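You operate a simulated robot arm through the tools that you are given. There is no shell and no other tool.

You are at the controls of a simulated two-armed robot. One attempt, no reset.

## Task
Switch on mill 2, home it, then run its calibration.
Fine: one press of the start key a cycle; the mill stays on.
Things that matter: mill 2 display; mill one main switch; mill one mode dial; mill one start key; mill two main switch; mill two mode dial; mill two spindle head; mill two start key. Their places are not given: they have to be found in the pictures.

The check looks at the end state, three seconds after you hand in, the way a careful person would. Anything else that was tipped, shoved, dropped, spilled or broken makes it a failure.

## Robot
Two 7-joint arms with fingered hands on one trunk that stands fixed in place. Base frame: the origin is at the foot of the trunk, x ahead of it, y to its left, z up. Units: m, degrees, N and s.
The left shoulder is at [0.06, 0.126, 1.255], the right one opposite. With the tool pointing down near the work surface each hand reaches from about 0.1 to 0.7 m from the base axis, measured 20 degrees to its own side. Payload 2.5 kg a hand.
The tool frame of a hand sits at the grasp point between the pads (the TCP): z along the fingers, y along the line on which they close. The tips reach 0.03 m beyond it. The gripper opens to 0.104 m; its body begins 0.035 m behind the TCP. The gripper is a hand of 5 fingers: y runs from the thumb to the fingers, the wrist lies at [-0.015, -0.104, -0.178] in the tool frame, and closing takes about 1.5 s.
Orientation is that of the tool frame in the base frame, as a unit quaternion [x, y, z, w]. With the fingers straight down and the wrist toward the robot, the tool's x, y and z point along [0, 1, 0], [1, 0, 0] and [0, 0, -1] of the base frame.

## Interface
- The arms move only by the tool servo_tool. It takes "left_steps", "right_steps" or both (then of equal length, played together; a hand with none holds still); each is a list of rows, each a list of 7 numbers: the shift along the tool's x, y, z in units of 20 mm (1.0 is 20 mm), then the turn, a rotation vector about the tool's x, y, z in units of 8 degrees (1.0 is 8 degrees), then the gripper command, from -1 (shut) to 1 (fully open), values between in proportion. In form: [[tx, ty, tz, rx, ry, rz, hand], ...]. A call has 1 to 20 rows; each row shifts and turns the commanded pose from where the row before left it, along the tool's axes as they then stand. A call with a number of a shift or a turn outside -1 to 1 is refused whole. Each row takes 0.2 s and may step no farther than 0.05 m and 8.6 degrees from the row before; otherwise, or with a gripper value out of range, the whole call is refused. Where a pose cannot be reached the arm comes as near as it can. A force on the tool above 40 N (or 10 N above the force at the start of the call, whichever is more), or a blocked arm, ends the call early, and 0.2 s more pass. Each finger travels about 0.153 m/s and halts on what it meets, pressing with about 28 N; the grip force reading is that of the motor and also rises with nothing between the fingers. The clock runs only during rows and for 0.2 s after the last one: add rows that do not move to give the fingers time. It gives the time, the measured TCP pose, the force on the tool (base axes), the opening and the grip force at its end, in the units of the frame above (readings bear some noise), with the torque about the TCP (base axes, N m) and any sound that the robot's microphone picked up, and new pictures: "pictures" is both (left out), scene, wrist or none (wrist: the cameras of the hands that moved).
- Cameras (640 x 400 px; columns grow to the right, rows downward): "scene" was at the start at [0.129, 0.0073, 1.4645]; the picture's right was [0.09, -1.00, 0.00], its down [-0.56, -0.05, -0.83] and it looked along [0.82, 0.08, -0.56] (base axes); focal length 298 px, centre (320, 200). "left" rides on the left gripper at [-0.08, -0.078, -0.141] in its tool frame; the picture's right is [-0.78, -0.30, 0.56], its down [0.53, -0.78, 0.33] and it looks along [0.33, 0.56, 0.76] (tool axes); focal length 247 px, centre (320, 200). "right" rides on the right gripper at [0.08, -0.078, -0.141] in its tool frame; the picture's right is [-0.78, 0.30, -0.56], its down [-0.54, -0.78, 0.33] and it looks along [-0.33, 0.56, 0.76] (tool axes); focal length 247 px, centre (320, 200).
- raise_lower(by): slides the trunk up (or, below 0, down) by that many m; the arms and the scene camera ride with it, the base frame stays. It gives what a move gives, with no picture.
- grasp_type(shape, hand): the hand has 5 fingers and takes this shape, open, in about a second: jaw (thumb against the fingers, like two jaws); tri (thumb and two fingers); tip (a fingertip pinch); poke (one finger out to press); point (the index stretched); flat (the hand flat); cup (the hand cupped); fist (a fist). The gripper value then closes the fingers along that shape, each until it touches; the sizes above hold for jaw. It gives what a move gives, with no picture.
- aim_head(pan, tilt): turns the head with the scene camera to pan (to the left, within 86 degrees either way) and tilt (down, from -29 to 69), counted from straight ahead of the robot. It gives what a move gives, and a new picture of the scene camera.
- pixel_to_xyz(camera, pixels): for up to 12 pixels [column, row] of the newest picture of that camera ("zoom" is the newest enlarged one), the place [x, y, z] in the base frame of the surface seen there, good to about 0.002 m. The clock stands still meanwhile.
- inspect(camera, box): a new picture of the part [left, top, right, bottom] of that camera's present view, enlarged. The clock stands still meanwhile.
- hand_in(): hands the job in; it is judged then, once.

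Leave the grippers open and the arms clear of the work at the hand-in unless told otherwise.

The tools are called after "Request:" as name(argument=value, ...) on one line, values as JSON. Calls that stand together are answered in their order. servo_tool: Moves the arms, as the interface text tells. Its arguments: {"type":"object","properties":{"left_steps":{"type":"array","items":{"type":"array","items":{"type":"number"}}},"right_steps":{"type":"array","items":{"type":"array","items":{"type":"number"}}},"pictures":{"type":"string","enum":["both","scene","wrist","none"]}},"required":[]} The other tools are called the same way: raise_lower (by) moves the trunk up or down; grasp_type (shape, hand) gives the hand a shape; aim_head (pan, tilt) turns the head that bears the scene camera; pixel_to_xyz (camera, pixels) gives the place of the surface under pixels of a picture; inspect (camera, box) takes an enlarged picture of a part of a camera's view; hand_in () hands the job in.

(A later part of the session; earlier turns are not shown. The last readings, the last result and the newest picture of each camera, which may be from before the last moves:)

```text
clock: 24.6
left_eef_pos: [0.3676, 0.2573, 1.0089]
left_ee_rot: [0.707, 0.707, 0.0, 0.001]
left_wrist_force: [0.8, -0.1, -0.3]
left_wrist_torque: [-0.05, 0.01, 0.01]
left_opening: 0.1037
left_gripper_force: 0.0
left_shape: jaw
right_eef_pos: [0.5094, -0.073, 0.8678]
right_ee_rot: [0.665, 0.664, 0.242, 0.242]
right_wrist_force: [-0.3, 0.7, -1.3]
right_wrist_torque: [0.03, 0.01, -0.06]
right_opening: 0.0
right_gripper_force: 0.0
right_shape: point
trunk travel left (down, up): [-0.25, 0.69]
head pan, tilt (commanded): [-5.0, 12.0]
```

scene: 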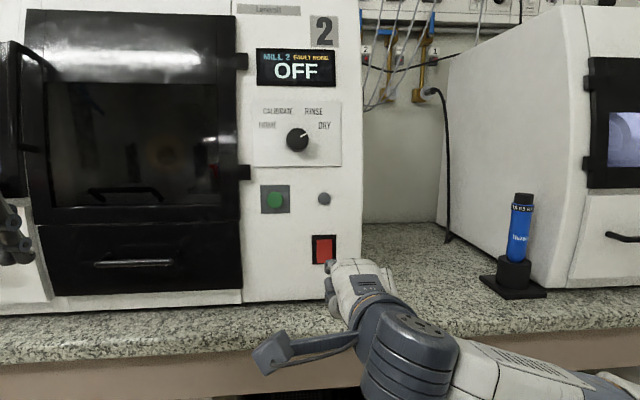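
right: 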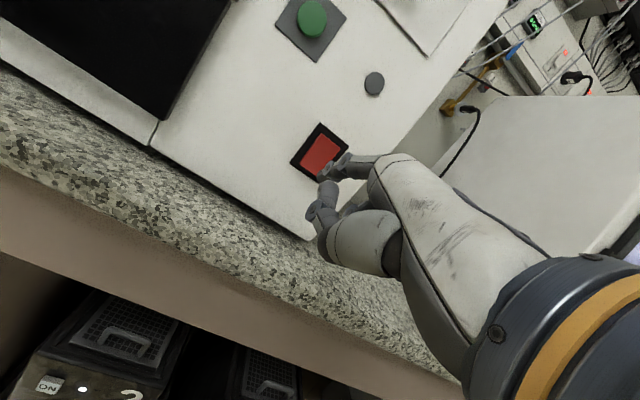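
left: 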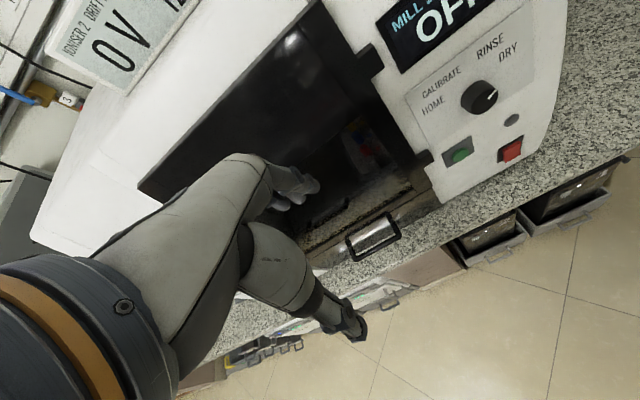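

The index tip is in front of the rocker. I zoom on the wrist view around (325,165) to measure the tip.

Request:
inspect(camera="right", box=[270, 100, 400, 250])

Request:
inspect(camera="scene", box=[290, 220, 410, 320])

```text
2.67 times, centred on (335, 175) of right
```

zoom: 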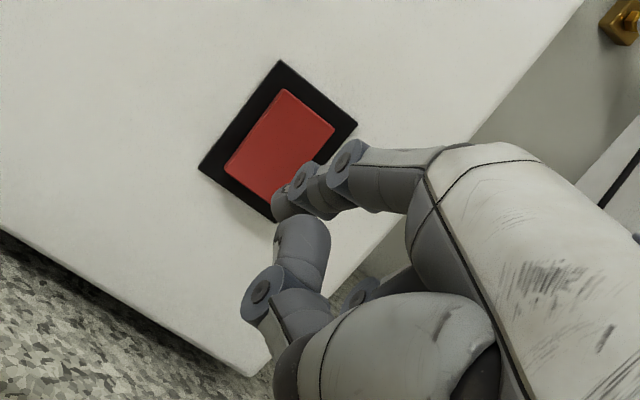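

```text
4.00 times, centred on (350, 270) of scene
```

zoom: 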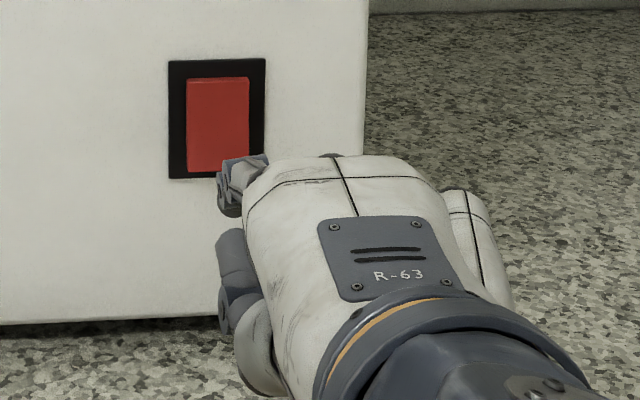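

Request:
pixel_to_xyz(camera="right", pixels=[[320, 176], [322, 178], [329, 168], [345, 157], [328, 190], [318, 208], [325, 148], [312, 160]])

Request:
pixel_to_xyz(camera="zoom", pixels=[[225, 205], [228, 180], [240, 165], [235, 250], [215, 100], [215, 160]])

```text
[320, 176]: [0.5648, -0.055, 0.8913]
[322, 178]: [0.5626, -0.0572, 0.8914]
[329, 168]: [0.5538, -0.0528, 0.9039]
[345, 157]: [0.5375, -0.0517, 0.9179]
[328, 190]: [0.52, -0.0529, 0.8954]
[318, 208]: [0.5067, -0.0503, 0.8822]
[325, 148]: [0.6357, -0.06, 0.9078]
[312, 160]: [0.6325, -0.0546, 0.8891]
```

```text
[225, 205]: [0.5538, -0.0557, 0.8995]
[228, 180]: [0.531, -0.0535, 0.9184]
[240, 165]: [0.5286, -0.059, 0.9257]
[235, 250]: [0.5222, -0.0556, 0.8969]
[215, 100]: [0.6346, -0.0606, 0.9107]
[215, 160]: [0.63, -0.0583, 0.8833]
```

The tip is at about (0.566,-0.058,0.889), aligned with the rocker's lower half. I advance in +x about 56 mm and then in 4 mm steps until contact.

Request:
servo_tool(right_steps=[[0, 0.72, 0.6, 0, 0, 0, 1], [0, 0.72, 0.6, 0, 0, 0, 1], [0, 0.72, 0.6, 0, 0, 0, 1], [0, 0.15, 0.13, 0, 0, 0, 1], [0, 0.15, 0.13, 0, 0, 0, 1], [0, 0.15, 0.13, 0, 0, 0, 1], [0, 0, 0, 0, 0, 0, 1]], pictures="both")

```text
clock: 26.2
left_eef_pos: [0.3665, 0.2574, 1.0086]
left_ee_rot: [0.708, 0.707, 0.0, 0.001]
left_wrist_force: [0.7, 0.3, -0.6]
left_wrist_torque: [0.0, 0.01, -0.03]
left_opening: 0.1036
left_gripper_force: 0.1
left_shape: jaw
right_eef_pos: [0.5786, -0.0731, 0.8691]
right_ee_rot: [0.664, 0.665, 0.242, 0.242]
right_wrist_force: [-16.0, 0.6, 0.9]
right_wrist_torque: [0.04, -0.22, 0.22]
right_opening: 0.096
right_gripper_force: 0.0
right_shape: point
trunk travel left (down, up): [-0.25, 0.69]
head pan, tilt (commanded): [-5.0, 12.0]
```

scene: 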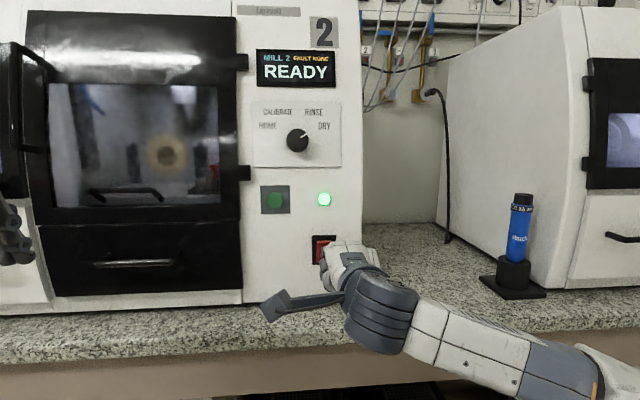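
right: 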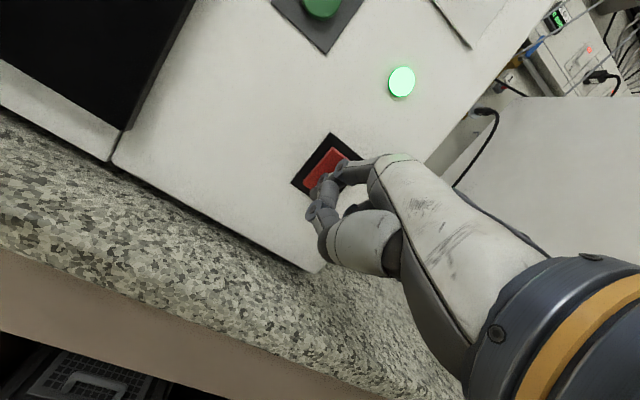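

Mill 2 now reads READY and its lamp is lit. I withdraw the finger straight back in -x.

Request:
servo_tool(right_steps=[[0, -0.766, -0.643, 0, 0, 0, 1], [0, -0.766, -0.643, 0, 0, 0, 1], [0, -0.766, -0.643, 0, 0, 0, 1], [0, -0.766, -0.643, 0, 0, 0, 1], [0, -0.766, -0.643, 0, 0, 0, 1], [0, -0.766, -0.643, 0, 0, 0, 1], [0, -0.766, -0.643, 0, 0, 0, 1], [0, 0, 0, 0, 0, 0, 1]], pictures="scene")

Request:
inspect(camera="scene", box=[240, 30, 370, 280])

```text
clock: 28.0
left_eef_pos: [0.3676, 0.2574, 1.0089]
left_ee_rot: [0.707, 0.707, 0.0, 0.0]
left_wrist_force: [0.0, 0.4, -0.2]
left_wrist_torque: [0.01, 0.0, -0.02]
left_opening: 0.1037
left_gripper_force: 0.0
left_shape: jaw
right_eef_pos: [0.4386, -0.0741, 0.8676]
right_ee_rot: [0.664, 0.665, 0.242, 0.241]
right_wrist_force: [0.3, -0.3, -0.4]
right_wrist_torque: [-0.01, 0.02, -0.02]
right_opening: 0.0957
right_gripper_force: 0.0
right_shape: point
trunk travel left (down, up): [-0.25, 0.69]
head pan, tilt (commanded): [-5.0, 12.0]
```

scene: 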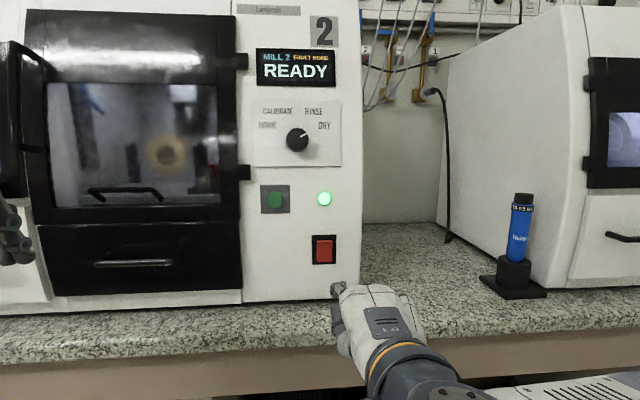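

```text
1.60 times, centred on (305, 155) of scene
```

zoom: 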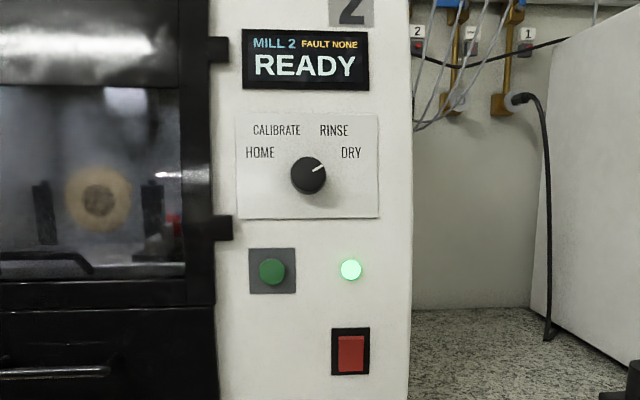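

The rocker is now in the on position and FAULT NONE is shown. I set the right hand to the tri shape and raise it to dial height, still back at x≈0.44, then turn it toward horizontal.

Request:
grasp_type(shape="tri", hand="right")

Request:
servo_tool(right_steps=[[0.32, 0.82, -0.98, 0, 0, 0, 1], [0.32, 0.82, -0.98, 0, 0, 0, 1], [0.32, 0.82, -0.98, 0, 0, 0, 1], [0.32, 0.82, -0.98, 0, 0, 0, 1], [0.32, 0.82, -0.98, 0, 0, 0, 1], [0.32, 0.82, -0.98, 0, 0, 0, 1], [0.32, 0.82, -0.98, 0, 0, 0, 1], [0.32, 0.82, -0.98, 0, 0, 0, 1], [0.32, 0.82, -0.98, 0, 0, 0, 1], [0, 0, 0, -1, 0, 0, 1], [0, 0, 0, -1, 0, 0, 1], [0, 0, 0, -1, 0, 0, 1], [0, 0, 0, -1, 0, 0, 1], [0, 0, 0, -1, 0, 0, 1], [0, 0, 0, 0, 0, 0, 1]], pictures="both")

```text
clock: 28.9
left_eef_pos: [0.3675, 0.2579, 1.0102]
left_ee_rot: [0.707, 0.707, 0.0, 0.0]
left_wrist_force: [0.6, -0.3, -0.4]
left_wrist_torque: [-0.02, 0.0, -0.05]
left_opening: 0.1039
left_gripper_force: 0.0
left_shape: jaw
right_eef_pos: [0.4391, -0.0739, 0.8681]
right_ee_rot: [0.665, 0.664, 0.241, 0.241]
right_wrist_force: [-0.1, 0.4, -0.4]
right_wrist_torque: [-0.01, -0.04, -0.03]
right_opening: 0.1037
right_gripper_force: 0.1
right_shape: tri
trunk travel left (down, up): [-0.25, 0.69]
head pan, tilt (commanded): [-5.0, 12.0]
```

```text
clock: 32.1
left_eef_pos: [0.3672, 0.2569, 1.0081]
left_ee_rot: [0.707, 0.707, 0.0, 0.0]
left_wrist_force: [-0.1, 0.0, 0.4]
left_wrist_torque: [-0.01, -0.02, 0.01]
left_opening: 0.1035
left_gripper_force: 0.1
left_shape: jaw
right_eef_pos: [0.4389, -0.0156, 1.0975]
right_ee_rot: [0.541, 0.542, 0.455, 0.454]
right_wrist_force: [-0.2, 0.3, -0.5]
right_wrist_torque: [0.0, -0.01, -0.01]
right_opening: 0.1037
right_gripper_force: 0.0
right_shape: tri
trunk travel left (down, up): [-0.25, 0.69]
head pan, tilt (commanded): [-5.0, 12.0]
```

scene: 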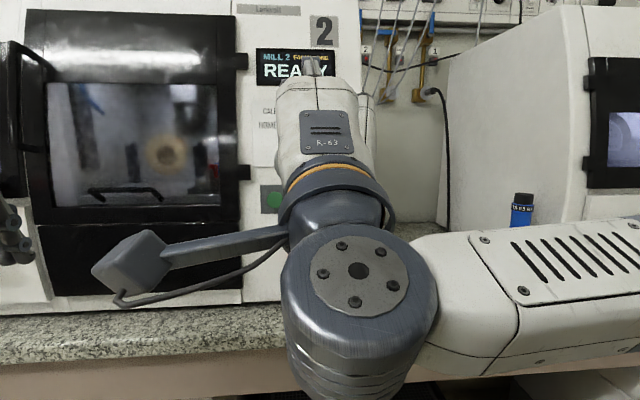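
right: 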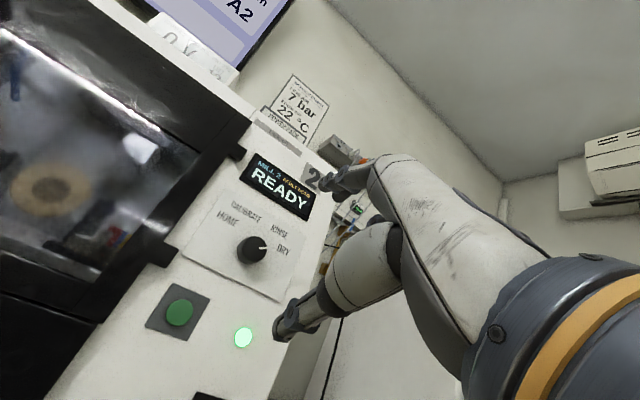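

The tool is now pitched about 10° below horizontal, matching the panel's lean. I test the roll range in free space: first +64° about tool z.

Request:
servo_tool(right_steps=[[0, 0, 0, 0, 0, 1, 1], [0, 0, 0, 0, 0, 1, 1], [0, 0, 0, 0, 0, 1, 1], [0, 0, 0, 0, 0, 1, 1], [0, 0, 0, 0, 0, 1, 1], [0, 0, 0, 0, 0, 1, 1], [0, 0, 0, 0, 0, 1, 1], [0, 0, 0, 0, 0, 1, 1], [0, 0, 0, 0, 0, 0, 1]], pictures="both")

```text
clock: 34.1
left_eef_pos: [0.3668, 0.2568, 1.01]
left_ee_rot: [0.708, 0.707, 0.0, -0.001]
left_wrist_force: [-0.2, 0.0, -0.7]
left_wrist_torque: [0.02, 0.02, -0.02]
left_opening: 0.1037
left_gripper_force: 0.0
left_shape: jaw
right_eef_pos: [0.4389, -0.0155, 1.0985]
right_ee_rot: [0.746, 0.171, 0.627, 0.143]
right_wrist_force: [-0.1, -1.0, 0.1]
right_wrist_torque: [0.01, 0.01, -0.02]
right_opening: 0.1039
right_gripper_force: 0.2
right_shape: tri
trunk travel left (down, up): [-0.25, 0.69]
head pan, tilt (commanded): [-5.0, 12.0]
```

scene: 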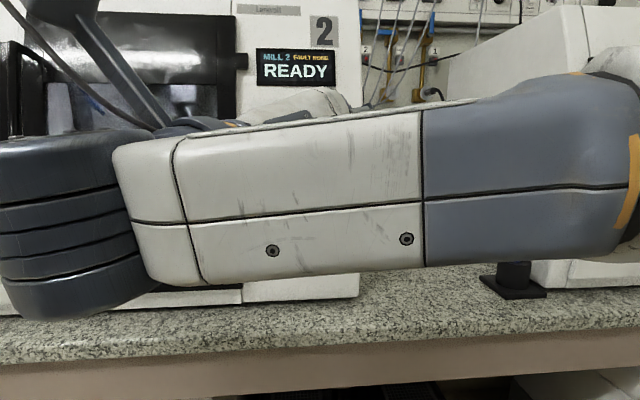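
right: 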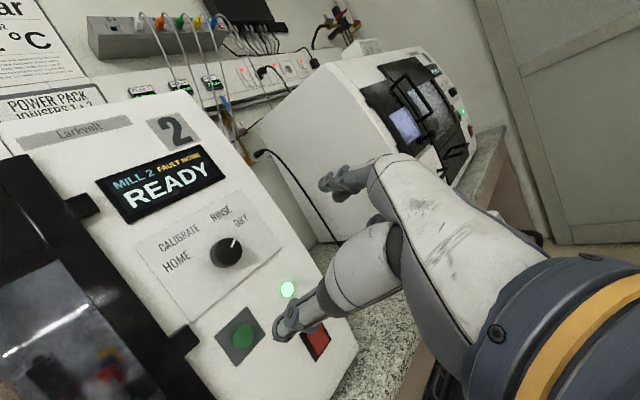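

+64° is reachable. Now I roll to the other side, to -64°.

Request:
servo_tool(right_steps=[[0, 0, 0, 0, 0, -1, 1], [0, 0, 0, 0, 0, -1, 1], [0, 0, 0, 0, 0, -1, 1], [0, 0, 0, 0, 0, -1, 1], [0, 0, 0, 0, 0, -1, 1], [0, 0, 0, 0, 0, -1, 1], [0, 0, 0, 0, 0, -1, 1], [0, 0, 0, 0, 0, -1, 1], [0, 0, 0, 0, 0, -1, 1], [0, 0, 0, 0, 0, -1, 1], [0, 0, 0, 0, 0, -1, 1], [0, 0, 0, 0, 0, -1, 1], [0, 0, 0, 0, 0, -1, 1], [0, 0, 0, 0, 0, -1, 1], [0, 0, 0, 0, 0, -1, 1], [0, 0, 0, 0, 0, -1, 1], [0, 0, 0, 0, 0, 0, 1]], pictures="both")

```text
clock: 37.7
left_eef_pos: [0.3677, 0.257, 1.0086]
left_ee_rot: [0.707, 0.707, -0.001, 0.0]
left_wrist_force: [0.9, -0.4, -1.0]
left_wrist_torque: [0.0, 0.01, 0.01]
left_opening: 0.1037
left_gripper_force: 0.0
left_shape: jaw
right_eef_pos: [0.4395, -0.0166, 1.0989]
right_ee_rot: [0.171, 0.747, 0.144, 0.626]
right_wrist_force: [-1.1, 1.0, -0.2]
right_wrist_torque: [-0.01, -0.02, 0.02]
right_opening: 0.1036
right_gripper_force: 0.0
right_shape: tri
trunk travel left (down, up): [-0.25, 0.69]
head pan, tilt (commanded): [-5.0, 12.0]
```

scene: 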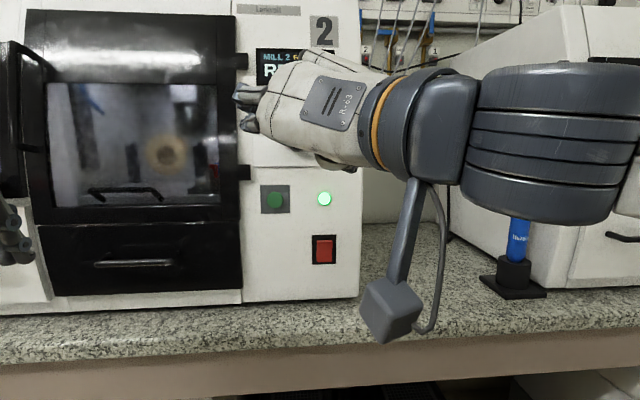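
right: 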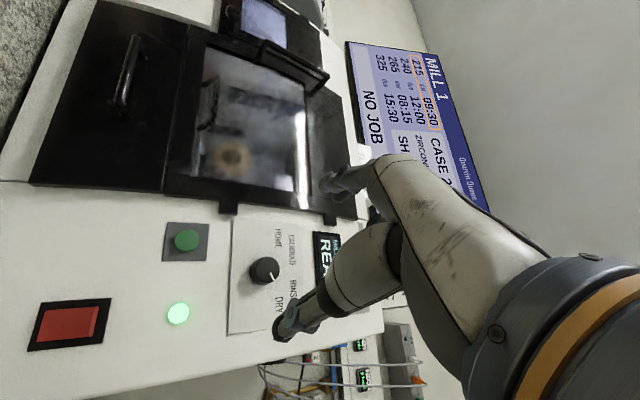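

Both ±64° rolls are reachable. I'll roll back to +64°, with the fingers pre-closed to about 60 mm (value 0.15), for the grasp that turns the dial from DRY to HOME.

Request:
servo_tool(right_steps=[[0, 0, 0, 0, 0, 1, 0.15], [0, 0, 0, 0, 0, 1, 0.15], [0, 0, 0, 0, 0, 1, 0.15], [0, 0, 0, 0, 0, 1, 0.15], [0, 0, 0, 0, 0, 1, 0.15], [0, 0, 0, 0, 0, 1, 0.15], [0, 0, 0, 0, 0, 1, 0.15], [0, 0, 0, 0, 0, 1, 0.15], [0, 0, 0, 0, 0, 1, 0.15], [0, 0, 0, 0, 0, 1, 0.15], [0, 0, 0, 0, 0, 1, 0.15], [0, 0, 0, 0, 0, 1, 0.15], [0, 0, 0, 0, 0, 1, 0.15], [0, 0, 0, 0, 0, 1, 0.15], [0, 0, 0, 0, 0, 1, 0.15], [0, 0, 0, 0, 0, 0.8, 0.15], [0, 0, 0, 0, 0, 0, 0.15]], pictures="both")

```text
clock: 41.3
left_eef_pos: [0.3667, 0.2583, 1.009]
left_ee_rot: [0.707, 0.707, 0.0, 0.0]
left_wrist_force: [-0.3, 0.1, 0.0]
left_wrist_torque: [0.0, 0.02, 0.03]
left_opening: 0.1037
left_gripper_force: 0.2
left_shape: jaw
right_eef_pos: [0.4379, -0.015, 1.0997]
right_ee_rot: [0.744, 0.182, 0.624, 0.153]
right_wrist_force: [0.8, 0.5, 0.2]
right_wrist_torque: [-0.01, -0.01, 0.01]
right_opening: 0.06
right_gripper_force: 0.1
right_shape: tri
trunk travel left (down, up): [-0.25, 0.69]
head pan, tilt (commanded): [-5.0, 12.0]
```

scene: 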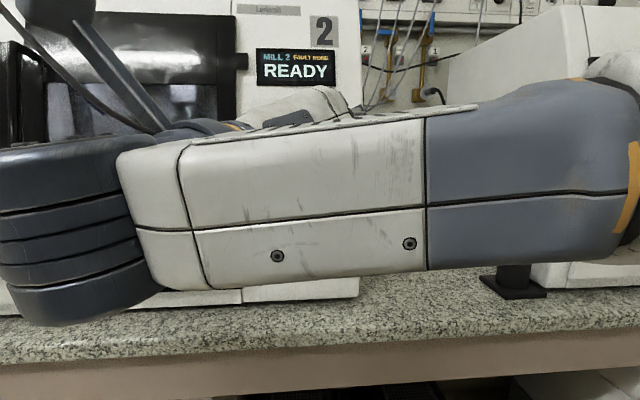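
right: 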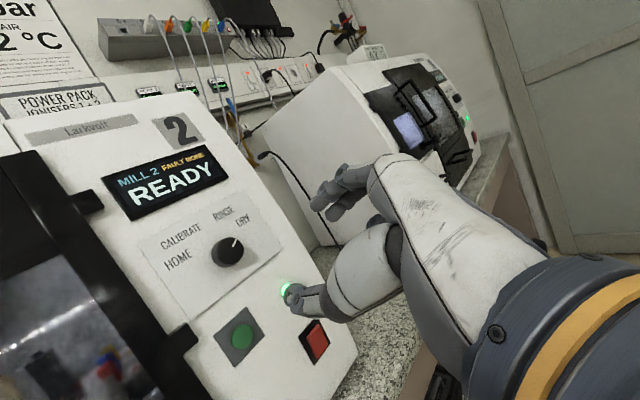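

Now I measure the fingertips (index (316,205), thumb (287,295)) and the dial at (228,252) with the wrist camera.

Request:
pixel_to_xyz(camera="right", pixels=[[316, 204], [333, 215], [287, 296], [225, 252], [232, 245], [213, 257], [228, 266], [320, 296], [345, 180], [180, 300]])

Request:
inspect(camera="right", box=[140, 170, 380, 340])

```text
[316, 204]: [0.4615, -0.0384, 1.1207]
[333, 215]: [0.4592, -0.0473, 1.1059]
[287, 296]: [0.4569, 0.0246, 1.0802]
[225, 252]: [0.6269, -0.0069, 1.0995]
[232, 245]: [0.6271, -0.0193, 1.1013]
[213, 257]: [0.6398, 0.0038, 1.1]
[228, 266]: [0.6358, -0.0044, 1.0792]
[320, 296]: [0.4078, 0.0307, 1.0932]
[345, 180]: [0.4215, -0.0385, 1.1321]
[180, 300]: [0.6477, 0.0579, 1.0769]
```

```text
2.35 times, centred on (260, 255) of right
```

zoom: 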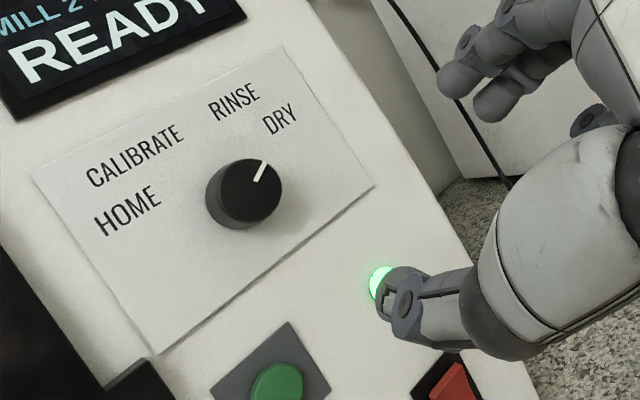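

Request:
pixel_to_xyz(camera="zoom", pixels=[[250, 190], [225, 190], [276, 190], [255, 165], [248, 214], [240, 222], [215, 205], [130, 250], [330, 200], [262, 172], [480, 75], [495, 100]])

```text
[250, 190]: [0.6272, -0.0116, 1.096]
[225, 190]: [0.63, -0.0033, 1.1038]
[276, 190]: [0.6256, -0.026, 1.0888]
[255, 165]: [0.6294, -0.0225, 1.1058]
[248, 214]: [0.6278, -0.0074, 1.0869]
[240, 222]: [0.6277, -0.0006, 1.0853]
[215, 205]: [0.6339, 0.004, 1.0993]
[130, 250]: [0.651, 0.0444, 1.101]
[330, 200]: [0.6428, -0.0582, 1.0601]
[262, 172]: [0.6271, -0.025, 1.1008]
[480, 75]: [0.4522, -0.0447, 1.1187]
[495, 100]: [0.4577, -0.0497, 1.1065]
```

The dial's front centre is ≈(0.6275,-0.014,1.0955). I advance about 60 % of the way toward TCP (0.614,-0.014,1.098) with the fingers around the dial's axis, then check.

Request:
servo_tool(right_steps=[[0.13, 0.062, 0.87, 0, 0, 0, 0.15], [0.13, 0.062, 0.87, 0, 0, 0, 0.15], [0.13, 0.062, 0.87, 0, 0, 0, 0.15], [0.13, 0.062, 0.87, 0, 0, 0, 0.15], [0.13, 0.062, 0.87, 0, 0, 0, 0.15], [0.13, 0.062, 0.87, 0, 0, 0, 0.15], [0, 0, 0, 0, 0, 0, 0.15]], pictures="wrist")

Request:
inspect(camera="right", box=[180, 120, 420, 320])

```text
clock: 42.9
left_eef_pos: [0.3673, 0.2564, 1.0083]
left_ee_rot: [0.707, 0.707, 0.0, 0.0]
left_wrist_force: [0.3, 0.8, 0.1]
left_wrist_torque: [-0.02, 0.01, 0.01]
left_opening: 0.1039
left_gripper_force: 0.1
left_shape: jaw
right_eef_pos: [0.5446, -0.0148, 1.0992]
right_ee_rot: [0.744, 0.183, 0.624, 0.153]
right_wrist_force: [-0.4, 0.2, -0.3]
right_wrist_torque: [0.0, 0.02, 0.0]
right_opening: 0.0602
right_gripper_force: 0.0
right_shape: tri
trunk travel left (down, up): [-0.25, 0.69]
head pan, tilt (commanded): [-5.0, 12.0]
```

right: 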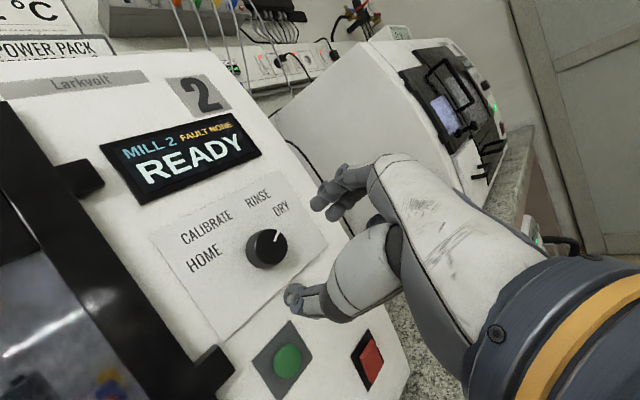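

```text
2.00 times, centred on (300, 220) of right
```

zoom: 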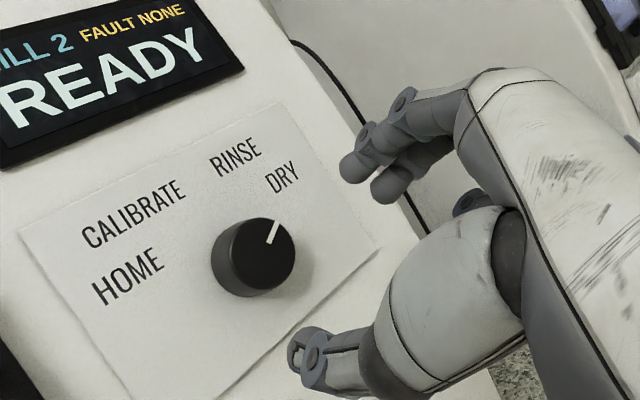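

Alignment looks right: the dial lies between the thumb and the two fingers. I advance the remaining ~68 mm.

Request:
servo_tool(right_steps=[[0.13, 0.062, 0.87, 0, 0, 0, 0.15], [0.13, 0.062, 0.87, 0, 0, 0, 0.15], [0.13, 0.062, 0.87, 0, 0, 0, 0.15], [0.11, 0.05, 0.7, 0, 0, 0, 0.15], [0, 0, 0, 0, 0, 0, 0.15]], pictures="wrist")

Request:
inspect(camera="right", box=[220, 120, 420, 320])

```text
clock: 44.1
left_eef_pos: [0.3681, 0.2564, 1.0093]
left_ee_rot: [0.707, 0.707, 0.0, 0.0]
left_wrist_force: [0.3, -0.2, -0.1]
left_wrist_torque: [0.03, -0.02, 0.0]
left_opening: 0.1037
left_gripper_force: 0.0
left_shape: jaw
right_eef_pos: [0.6112, -0.0127, 1.0969]
right_ee_rot: [0.744, 0.184, 0.624, 0.153]
right_wrist_force: [0.0, -0.9, -0.3]
right_wrist_torque: [-0.01, 0.01, 0.02]
right_opening: 0.0599
right_gripper_force: 0.1
right_shape: tri
trunk travel left (down, up): [-0.25, 0.69]
head pan, tilt (commanded): [-5.0, 12.0]
```

right: 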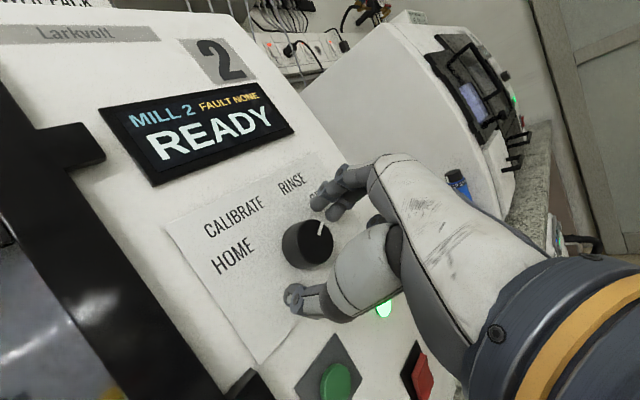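

```text
2.00 times, centred on (320, 220) of right
```

zoom: 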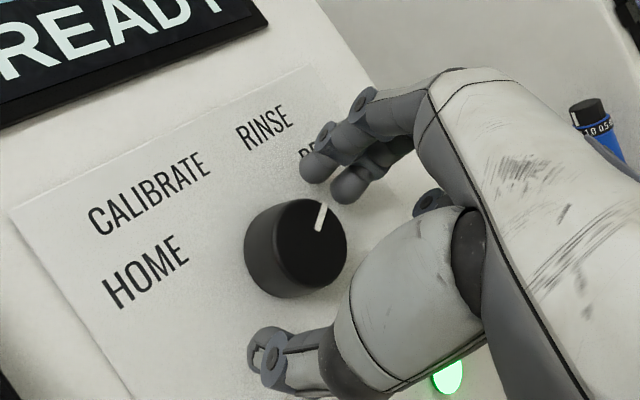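

The fingers straddle the dial. I check the tip depths relative to the dial.

Request:
pixel_to_xyz(camera="zoom", pixels=[[306, 168], [340, 190], [258, 350], [275, 340], [300, 240], [320, 245], [262, 250], [295, 290], [318, 205]])

```text
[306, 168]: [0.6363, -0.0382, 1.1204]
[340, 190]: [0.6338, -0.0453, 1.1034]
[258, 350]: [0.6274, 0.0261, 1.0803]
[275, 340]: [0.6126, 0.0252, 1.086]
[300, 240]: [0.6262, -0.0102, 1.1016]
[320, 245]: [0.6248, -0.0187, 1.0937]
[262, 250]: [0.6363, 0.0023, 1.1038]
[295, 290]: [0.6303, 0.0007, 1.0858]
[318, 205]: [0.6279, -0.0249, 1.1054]
```

The tips overlap the dial by only ~5–10 mm, so I advance 7 mm more along tool z, then close the fingers on the dial.

Request:
servo_tool(right_steps=[[0, 0, 0.35, 0, 0, 0, 0.15], [0, 0, 0, 0, 0, 0, -0.3], [0, 0, 0, 0, 0, 0, -0.6], [0, 0, 0, 0, 0, 0, -0.6], [0, 0, 0, 0, 0, 0, -0.6]], pictures="wrist")

Request:
inspect(camera="right", box=[220, 120, 420, 320])

```text
clock: 45.3
left_eef_pos: [0.3671, 0.2562, 1.0084]
left_ee_rot: [0.707, 0.707, 0.001, 0.0]
left_wrist_force: [-0.3, -0.4, -0.5]
left_wrist_torque: [0.0, 0.02, -0.03]
left_opening: 0.1039
left_gripper_force: 0.2
left_shape: jaw
right_eef_pos: [0.6171, -0.0141, 1.0967]
right_ee_rot: [0.743, 0.183, 0.625, 0.154]
right_wrist_force: [-2.5, -2.5, 1.2]
right_wrist_torque: [0.03, -0.13, -0.15]
right_opening: 0.0276
right_gripper_force: 28.4
right_shape: tri
trunk travel left (down, up): [-0.25, 0.69]
head pan, tilt (commanded): [-5.0, 12.0]
```

right: 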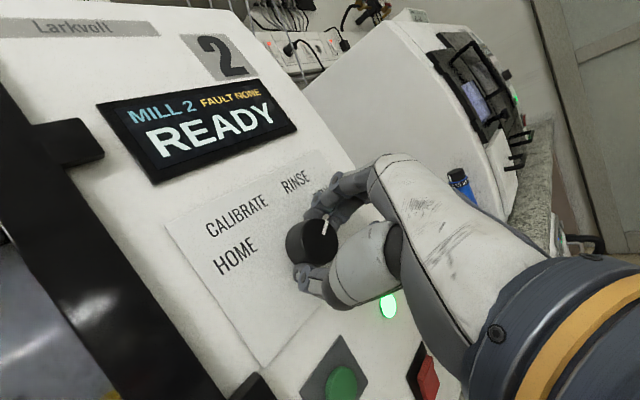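

```text
2.00 times, centred on (320, 220) of right
```

zoom: 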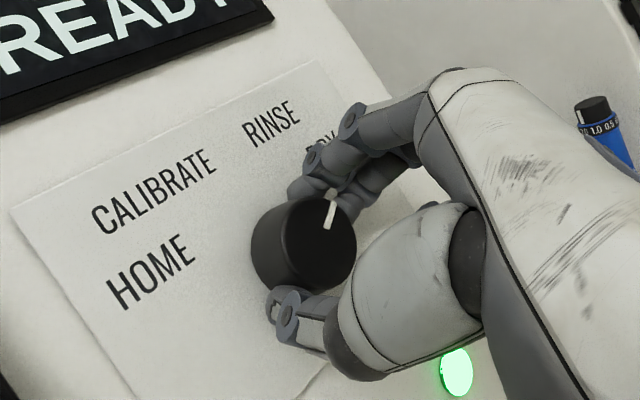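

The dial is held (grip 28 N, small side forces). I turn it counterclockwise, first by 24° to check that it follows.

Request:
servo_tool(right_steps=[[0, 0, 0, 0, 0, -1, -0.6], [0, 0, 0, 0, 0, -1, -0.6], [0, 0, 0, 0, 0, -1, -0.6], [0, 0, 0, 0, 0, 0, -0.6]], pictures="wrist")

Request:
inspect(camera="right", box=[200, 100, 420, 320])

```text
clock: 46.3
left_eef_pos: [0.3662, 0.2572, 1.0095]
left_ee_rot: [0.708, 0.707, 0.001, 0.0]
left_wrist_force: [0.0, -0.4, 0.2]
left_wrist_torque: [0.02, 0.03, 0.0]
left_opening: 0.1035
left_gripper_force: 0.0
left_shape: jaw
right_eef_pos: [0.6175, -0.0147, 1.0973]
right_ee_rot: [0.689, 0.334, 0.579, 0.281]
right_wrist_force: [-6.8, -6.5, 2.3]
right_wrist_torque: [0.03, -0.24, -0.22]
right_opening: 0.0272
right_gripper_force: 27.8
right_shape: tri
trunk travel left (down, up): [-0.25, 0.69]
head pan, tilt (commanded): [-5.0, 12.0]
```

right: 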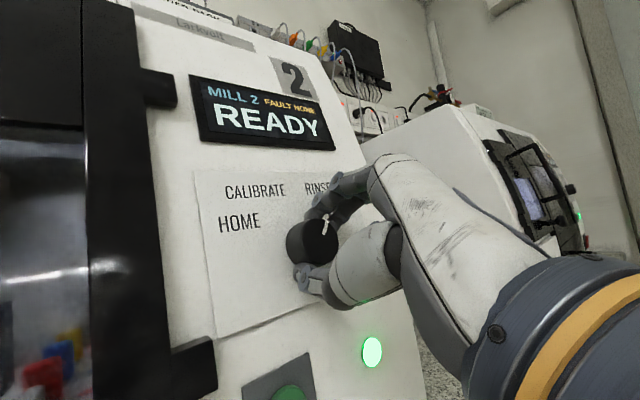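

```text
1.82 times, centred on (310, 210) of right
```

zoom: 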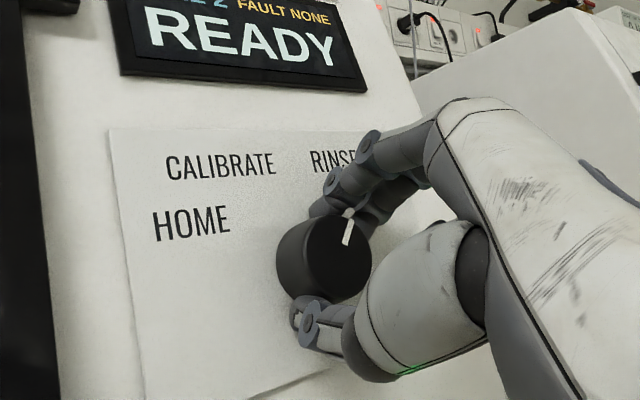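

The dial follows: the pointer turned with the hand. I continue counterclockwise by another 48°.

Request:
servo_tool(right_steps=[[0, 0, 0, 0, 0, -1, -0.6], [0, 0, 0, 0, 0, -1, -0.6], [0, 0, 0, 0, 0, -1, -0.6], [0, 0, 0, 0, 0, -1, -0.6], [0, 0, 0, 0, 0, -1, -0.6], [0, 0, 0, 0, 0, -1, -0.6], [0, 0, 0, 0, 0, 0, -0.6]], pictures="wrist")

Request:
inspect(camera="right", box=[200, 100, 420, 320])

```text
clock: 47.9
left_eef_pos: [0.3671, 0.2559, 1.0093]
left_ee_rot: [0.707, 0.707, 0.001, 0.0]
left_wrist_force: [0.0, 0.1, -0.2]
left_wrist_torque: [0.0, 0.02, 0.0]
left_opening: 0.1038
left_gripper_force: 0.0
left_shape: jaw
right_eef_pos: [0.6172, -0.013, 1.0973]
right_ee_rot: [0.5, 0.583, 0.412, 0.491]
right_wrist_force: [2.8, -12.1, 5.8]
right_wrist_torque: [0.05, -0.38, -0.17]
right_opening: 0.0265
right_gripper_force: 28.5
right_shape: tri
right hand out of reach, approached as far as the arm can: row 6
trunk travel left (down, up): [-0.25, 0.69]
head pan, tilt (commanded): [-5.0, 12.0]
```

right: 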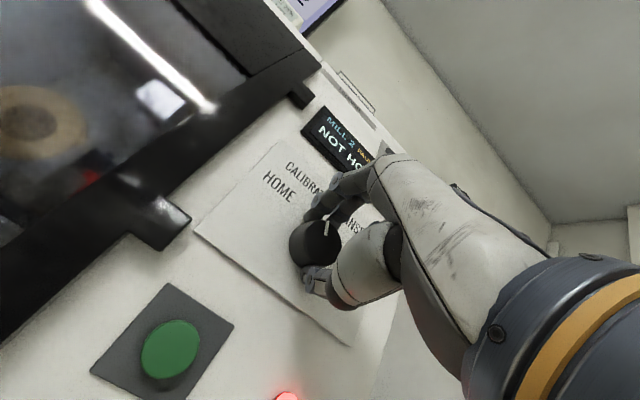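

```text
1.82 times, centred on (310, 210) of right
```

zoom: 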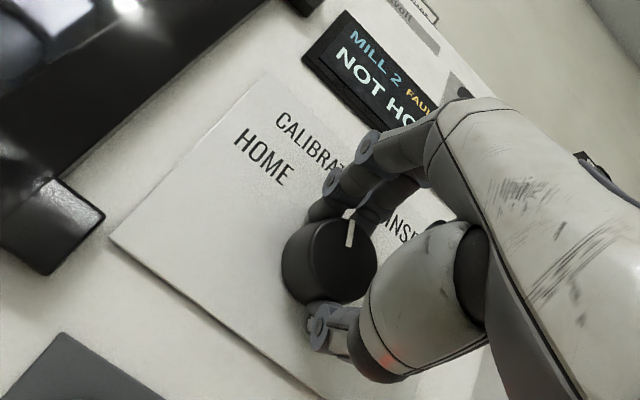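

The display now begins "NOT HO…" (calibrate region), and the arm has reached its roll limit at about -9°. I release the dial, back off 40 mm along tool z, and check where the pointer rests.

Request:
servo_tool(right_steps=[[0, 0, 0, 0, 0, 0, 0.15], [0, 0, 0, 0, 0, 0, 0.2], [0, 0, 0, 0, 0, 0, 0.2], [0, 0, -1, 0, 0, 0, 0.2], [0, 0, -1, 0, 0, 0, 0.2], [0, 0, -1, 0, 0, 0, 0.2], [0, 0, 0, 0, 0, 0, 0.2]], pictures="both")

Request:
inspect(camera="right", box=[180, 80, 420, 320])

```text
clock: 49.5
left_eef_pos: [0.3678, 0.2564, 1.0086]
left_ee_rot: [0.707, 0.707, 0.0, 0.001]
left_wrist_force: [0.3, 0.1, -0.3]
left_wrist_torque: [0.02, 0.0, -0.05]
left_opening: 0.1036
left_gripper_force: 0.1
left_shape: jaw
right_eef_pos: [0.559, -0.0115, 1.1083]
right_ee_rot: [0.495, 0.585, 0.415, 0.491]
right_wrist_force: [0.0, 0.3, 0.4]
right_wrist_torque: [-0.02, -0.01, -0.02]
right_opening: 0.0618
right_gripper_force: 0.0
right_shape: tri
trunk travel left (down, up): [-0.25, 0.69]
head pan, tilt (commanded): [-5.0, 12.0]
```

scene: 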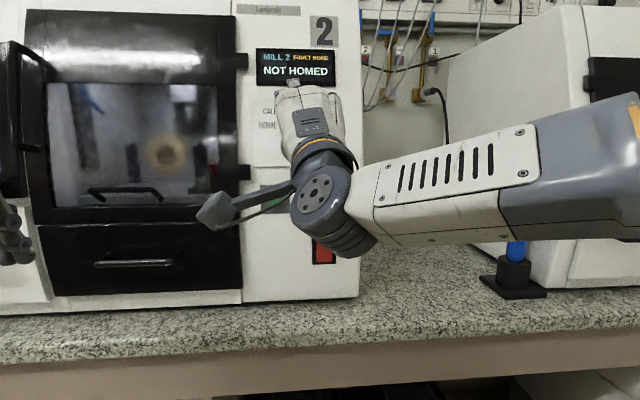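
right: 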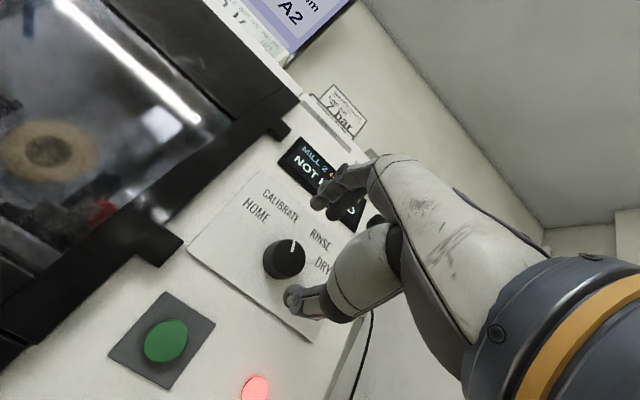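

```text
1.67 times, centred on (300, 200) of right
```

zoom: 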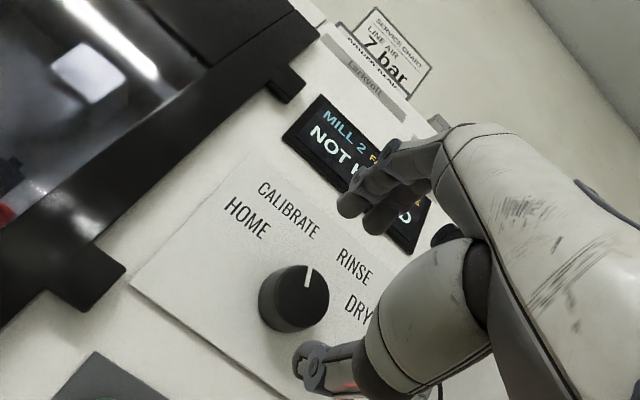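

The display reads NOT HOMED and the pointer rests near CALIBRATE (about -20°). HOME is one step further counterclockwise. I roll the hand back by +48°, then go in again around the dial.

Request:
servo_tool(right_steps=[[0, 0, 0, 0, 0, 1, 0.15], [0, 0, 0, 0, 0, 1, 0.15], [0, 0, 0, 0, 0, 1, 0.15], [0, 0, 0, 0, 0, 1, 0.15], [0, 0, 0, 0, 0, 1, 0.15], [0, 0, 0, 0, 0, 1, 0.15], [-0.1, 0.08, 0, 0, 0, 0, 0.15], [0, 0, 0, 0, 0, 0, 0.15]], pictures="wrist")

Request:
inspect(camera="right", box=[180, 100, 420, 320])

```text
clock: 51.3
left_eef_pos: [0.3674, 0.2563, 1.0093]
left_ee_rot: [0.707, 0.707, 0.0, -0.001]
left_wrist_force: [0.0, 0.1, -0.8]
left_wrist_torque: [0.03, 0.03, -0.03]
left_opening: 0.1039
left_gripper_force: 0.1
left_shape: jaw
right_eef_pos: [0.5589, -0.0141, 1.1083]
right_ee_rot: [0.69, 0.333, 0.579, 0.279]
right_wrist_force: [0.3, -0.5, -0.5]
right_wrist_torque: [0.01, -0.01, -0.02]
right_opening: 0.0602
right_gripper_force: 0.1
right_shape: tri
trunk travel left (down, up): [-0.25, 0.69]
head pan, tilt (commanded): [-5.0, 12.0]
```

right: 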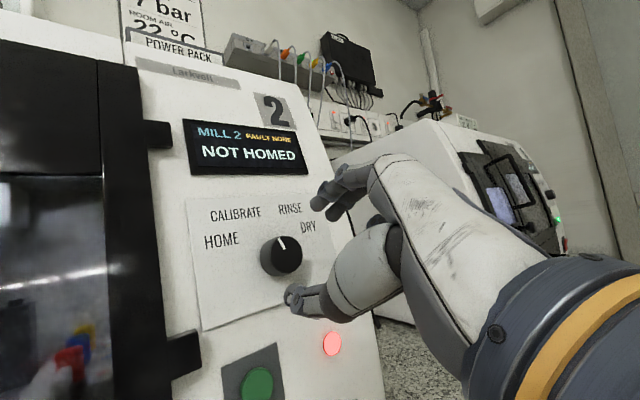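

```text
1.82 times, centred on (300, 210) of right
```

zoom: 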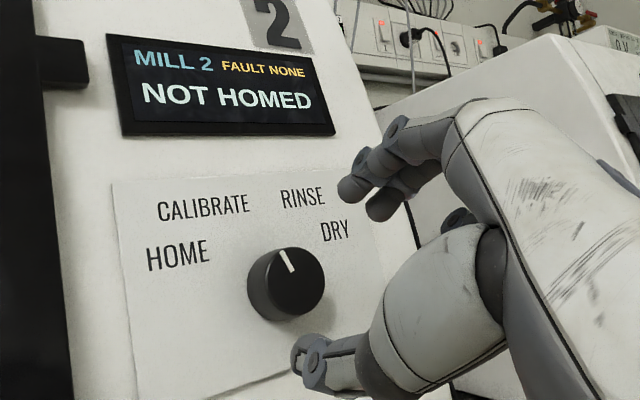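

The pointer is about -20° (CALIBRATE), FAULT NONE. I advance 60 mm along tool z, grip the dial, and turn 40° counterclockwise to HOME.

Request:
servo_tool(right_steps=[[0, 0, 1, 0, 0, 0, 0.15], [0, 0, 1, 0, 0, 0, 0.15], [0, 0, 1, 0, 0, 0, 0.15], [0, 0, 0, 0, 0, 0, -0.3], [0, 0, 0, 0, 0, 0, -0.6], [0, 0, 0, 0, 0, 0, -0.6], [0, 0, 0, 0, 0, 0, -0.6]], pictures="wrist")

Request:
inspect(camera="right", box=[180, 100, 420, 320])

```text
clock: 52.9
left_eef_pos: [0.3655, 0.257, 1.0093]
left_ee_rot: [0.707, 0.707, -0.001, 0.0]
left_wrist_force: [0.6, 0.0, -0.1]
left_wrist_torque: [-0.03, 0.01, 0.02]
left_opening: 0.1038
left_gripper_force: 0.0
left_shape: jaw
right_eef_pos: [0.6151, -0.014, 1.0968]
right_ee_rot: [0.689, 0.334, 0.58, 0.279]
right_wrist_force: [2.0, -0.8, 3.2]
right_wrist_torque: [-0.02, -0.14, -0.09]
right_opening: 0.0271
right_gripper_force: 28.0
right_shape: tri
trunk travel left (down, up): [-0.25, 0.69]
head pan, tilt (commanded): [-5.0, 12.0]
```

right: 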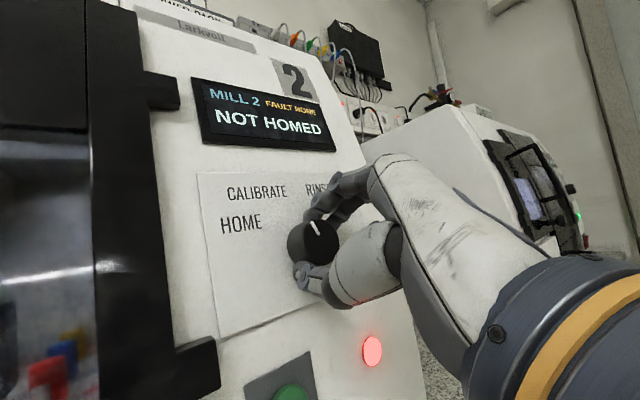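

```text
1.82 times, centred on (300, 210) of right
```

zoom: 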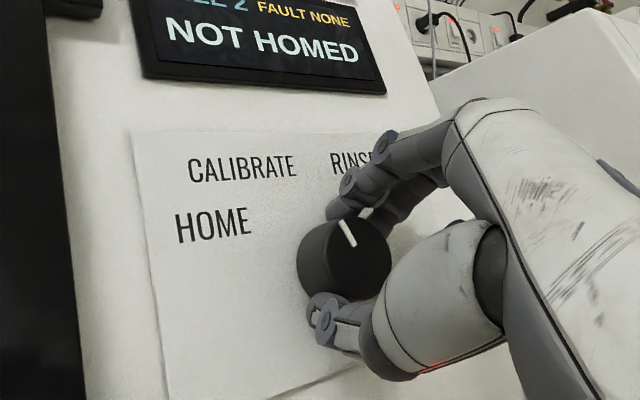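

Gripped again. Now I turn 40° counterclockwise.

Request:
servo_tool(right_steps=[[0, 0, 0, 0, 0, -1, -0.6], [0, 0, 0, 0, 0, -1, -0.6], [0, 0, 0, 0, 0, -1, -0.6], [0, 0, 0, 0, 0, -1, -0.6], [0, 0, 0, 0, 0, -1, -0.6], [0, 0, 0, 0, 0, 0, -0.6]], pictures="both")

Request:
inspect(camera="right", box=[180, 100, 420, 320])

```text
clock: 54.3
left_eef_pos: [0.3672, 0.2565, 1.008]
left_ee_rot: [0.707, 0.707, 0.001, -0.001]
left_wrist_force: [1.0, 0.0, -0.1]
left_wrist_torque: [-0.02, -0.01, -0.02]
left_opening: 0.1034
left_gripper_force: 0.1
left_shape: jaw
right_eef_pos: [0.6158, -0.0145, 1.0982]
right_ee_rot: [0.535, 0.549, 0.447, 0.461]
right_wrist_force: [-2.5, -6.0, 0.4]
right_wrist_torque: [0.04, -0.04, -0.22]
right_opening: 0.0274
right_gripper_force: 28.1
right_shape: tri
trunk travel left (down, up): [-0.25, 0.69]
head pan, tilt (commanded): [-5.0, 12.0]
```

scene: 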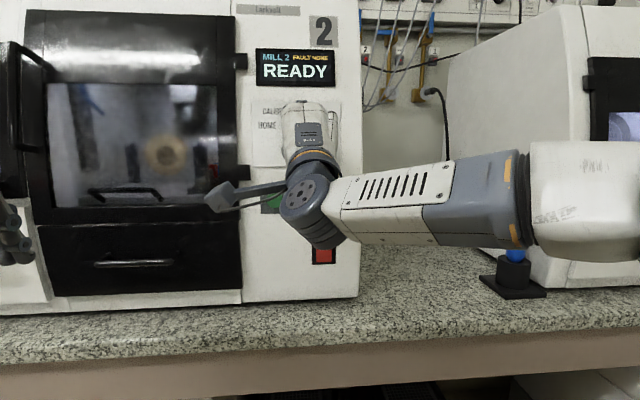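
right: 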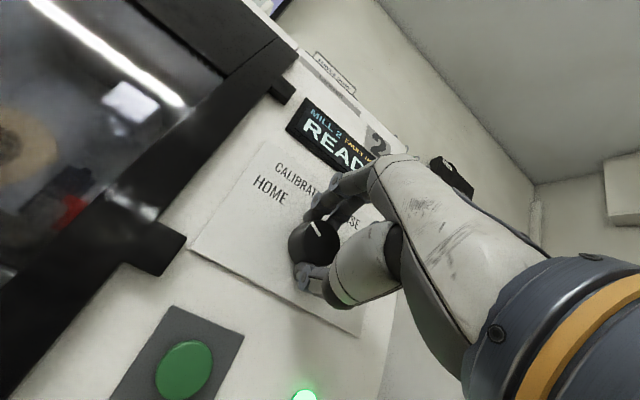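

```text
1.82 times, centred on (300, 210) of right
```

zoom: 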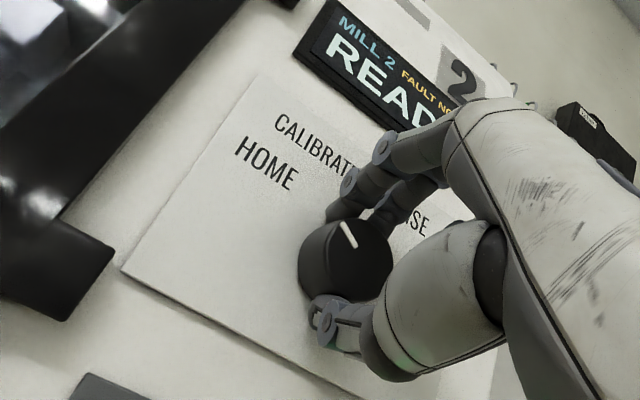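

The display is back to READY with a green lamp: HOME is selected. I release and back off 60 mm, then check the pointer.

Request:
servo_tool(right_steps=[[0, 0, 0, 0, 0, 0, 0.15], [0, 0, 0, 0, 0, 0, 0.2], [0, 0, 0, 0, 0, 0, 0.2], [0, 0, -1, 0, 0, 0, 0.2], [0, 0, -1, 0, 0, 0, 0.2], [0, 0, -1, 0, 0, 0, 0.2], [0, 0, -1, 0, 0, 0, 0.2], [0, 0, 0, 0, 0, 0, 0.2]], pictures="both")

Request:
inspect(camera="right", box=[180, 100, 420, 320])

```text
clock: 56.1
left_eef_pos: [0.3674, 0.257, 1.0084]
left_ee_rot: [0.707, 0.707, 0.0, -0.001]
left_wrist_force: [0.0, -0.1, -0.9]
left_wrist_torque: [0.02, 0.03, 0.01]
left_opening: 0.1035
left_gripper_force: 0.1
left_shape: jaw
right_eef_pos: [0.537, -0.0119, 1.1105]
right_ee_rot: [0.534, 0.55, 0.448, 0.461]
right_wrist_force: [0.3, -0.1, -0.1]
right_wrist_torque: [0.01, 0.01, 0.01]
right_opening: 0.0622
right_gripper_force: 0.1
right_shape: tri
trunk travel left (down, up): [-0.25, 0.69]
head pan, tilt (commanded): [-5.0, 12.0]
```

scene: 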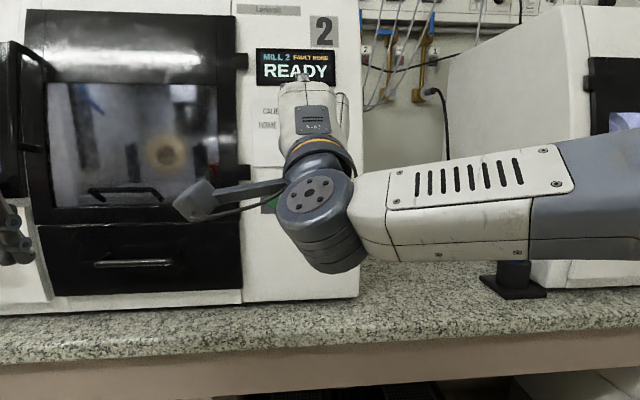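
right: 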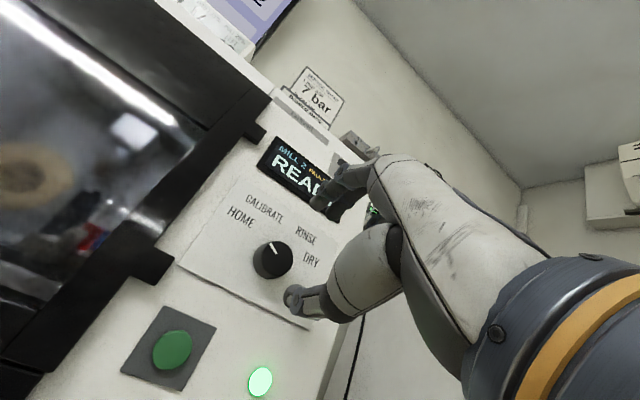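

```text
1.82 times, centred on (300, 210) of right
```

zoom: 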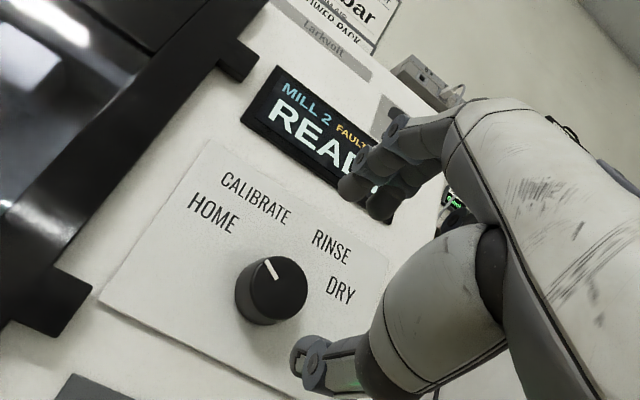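

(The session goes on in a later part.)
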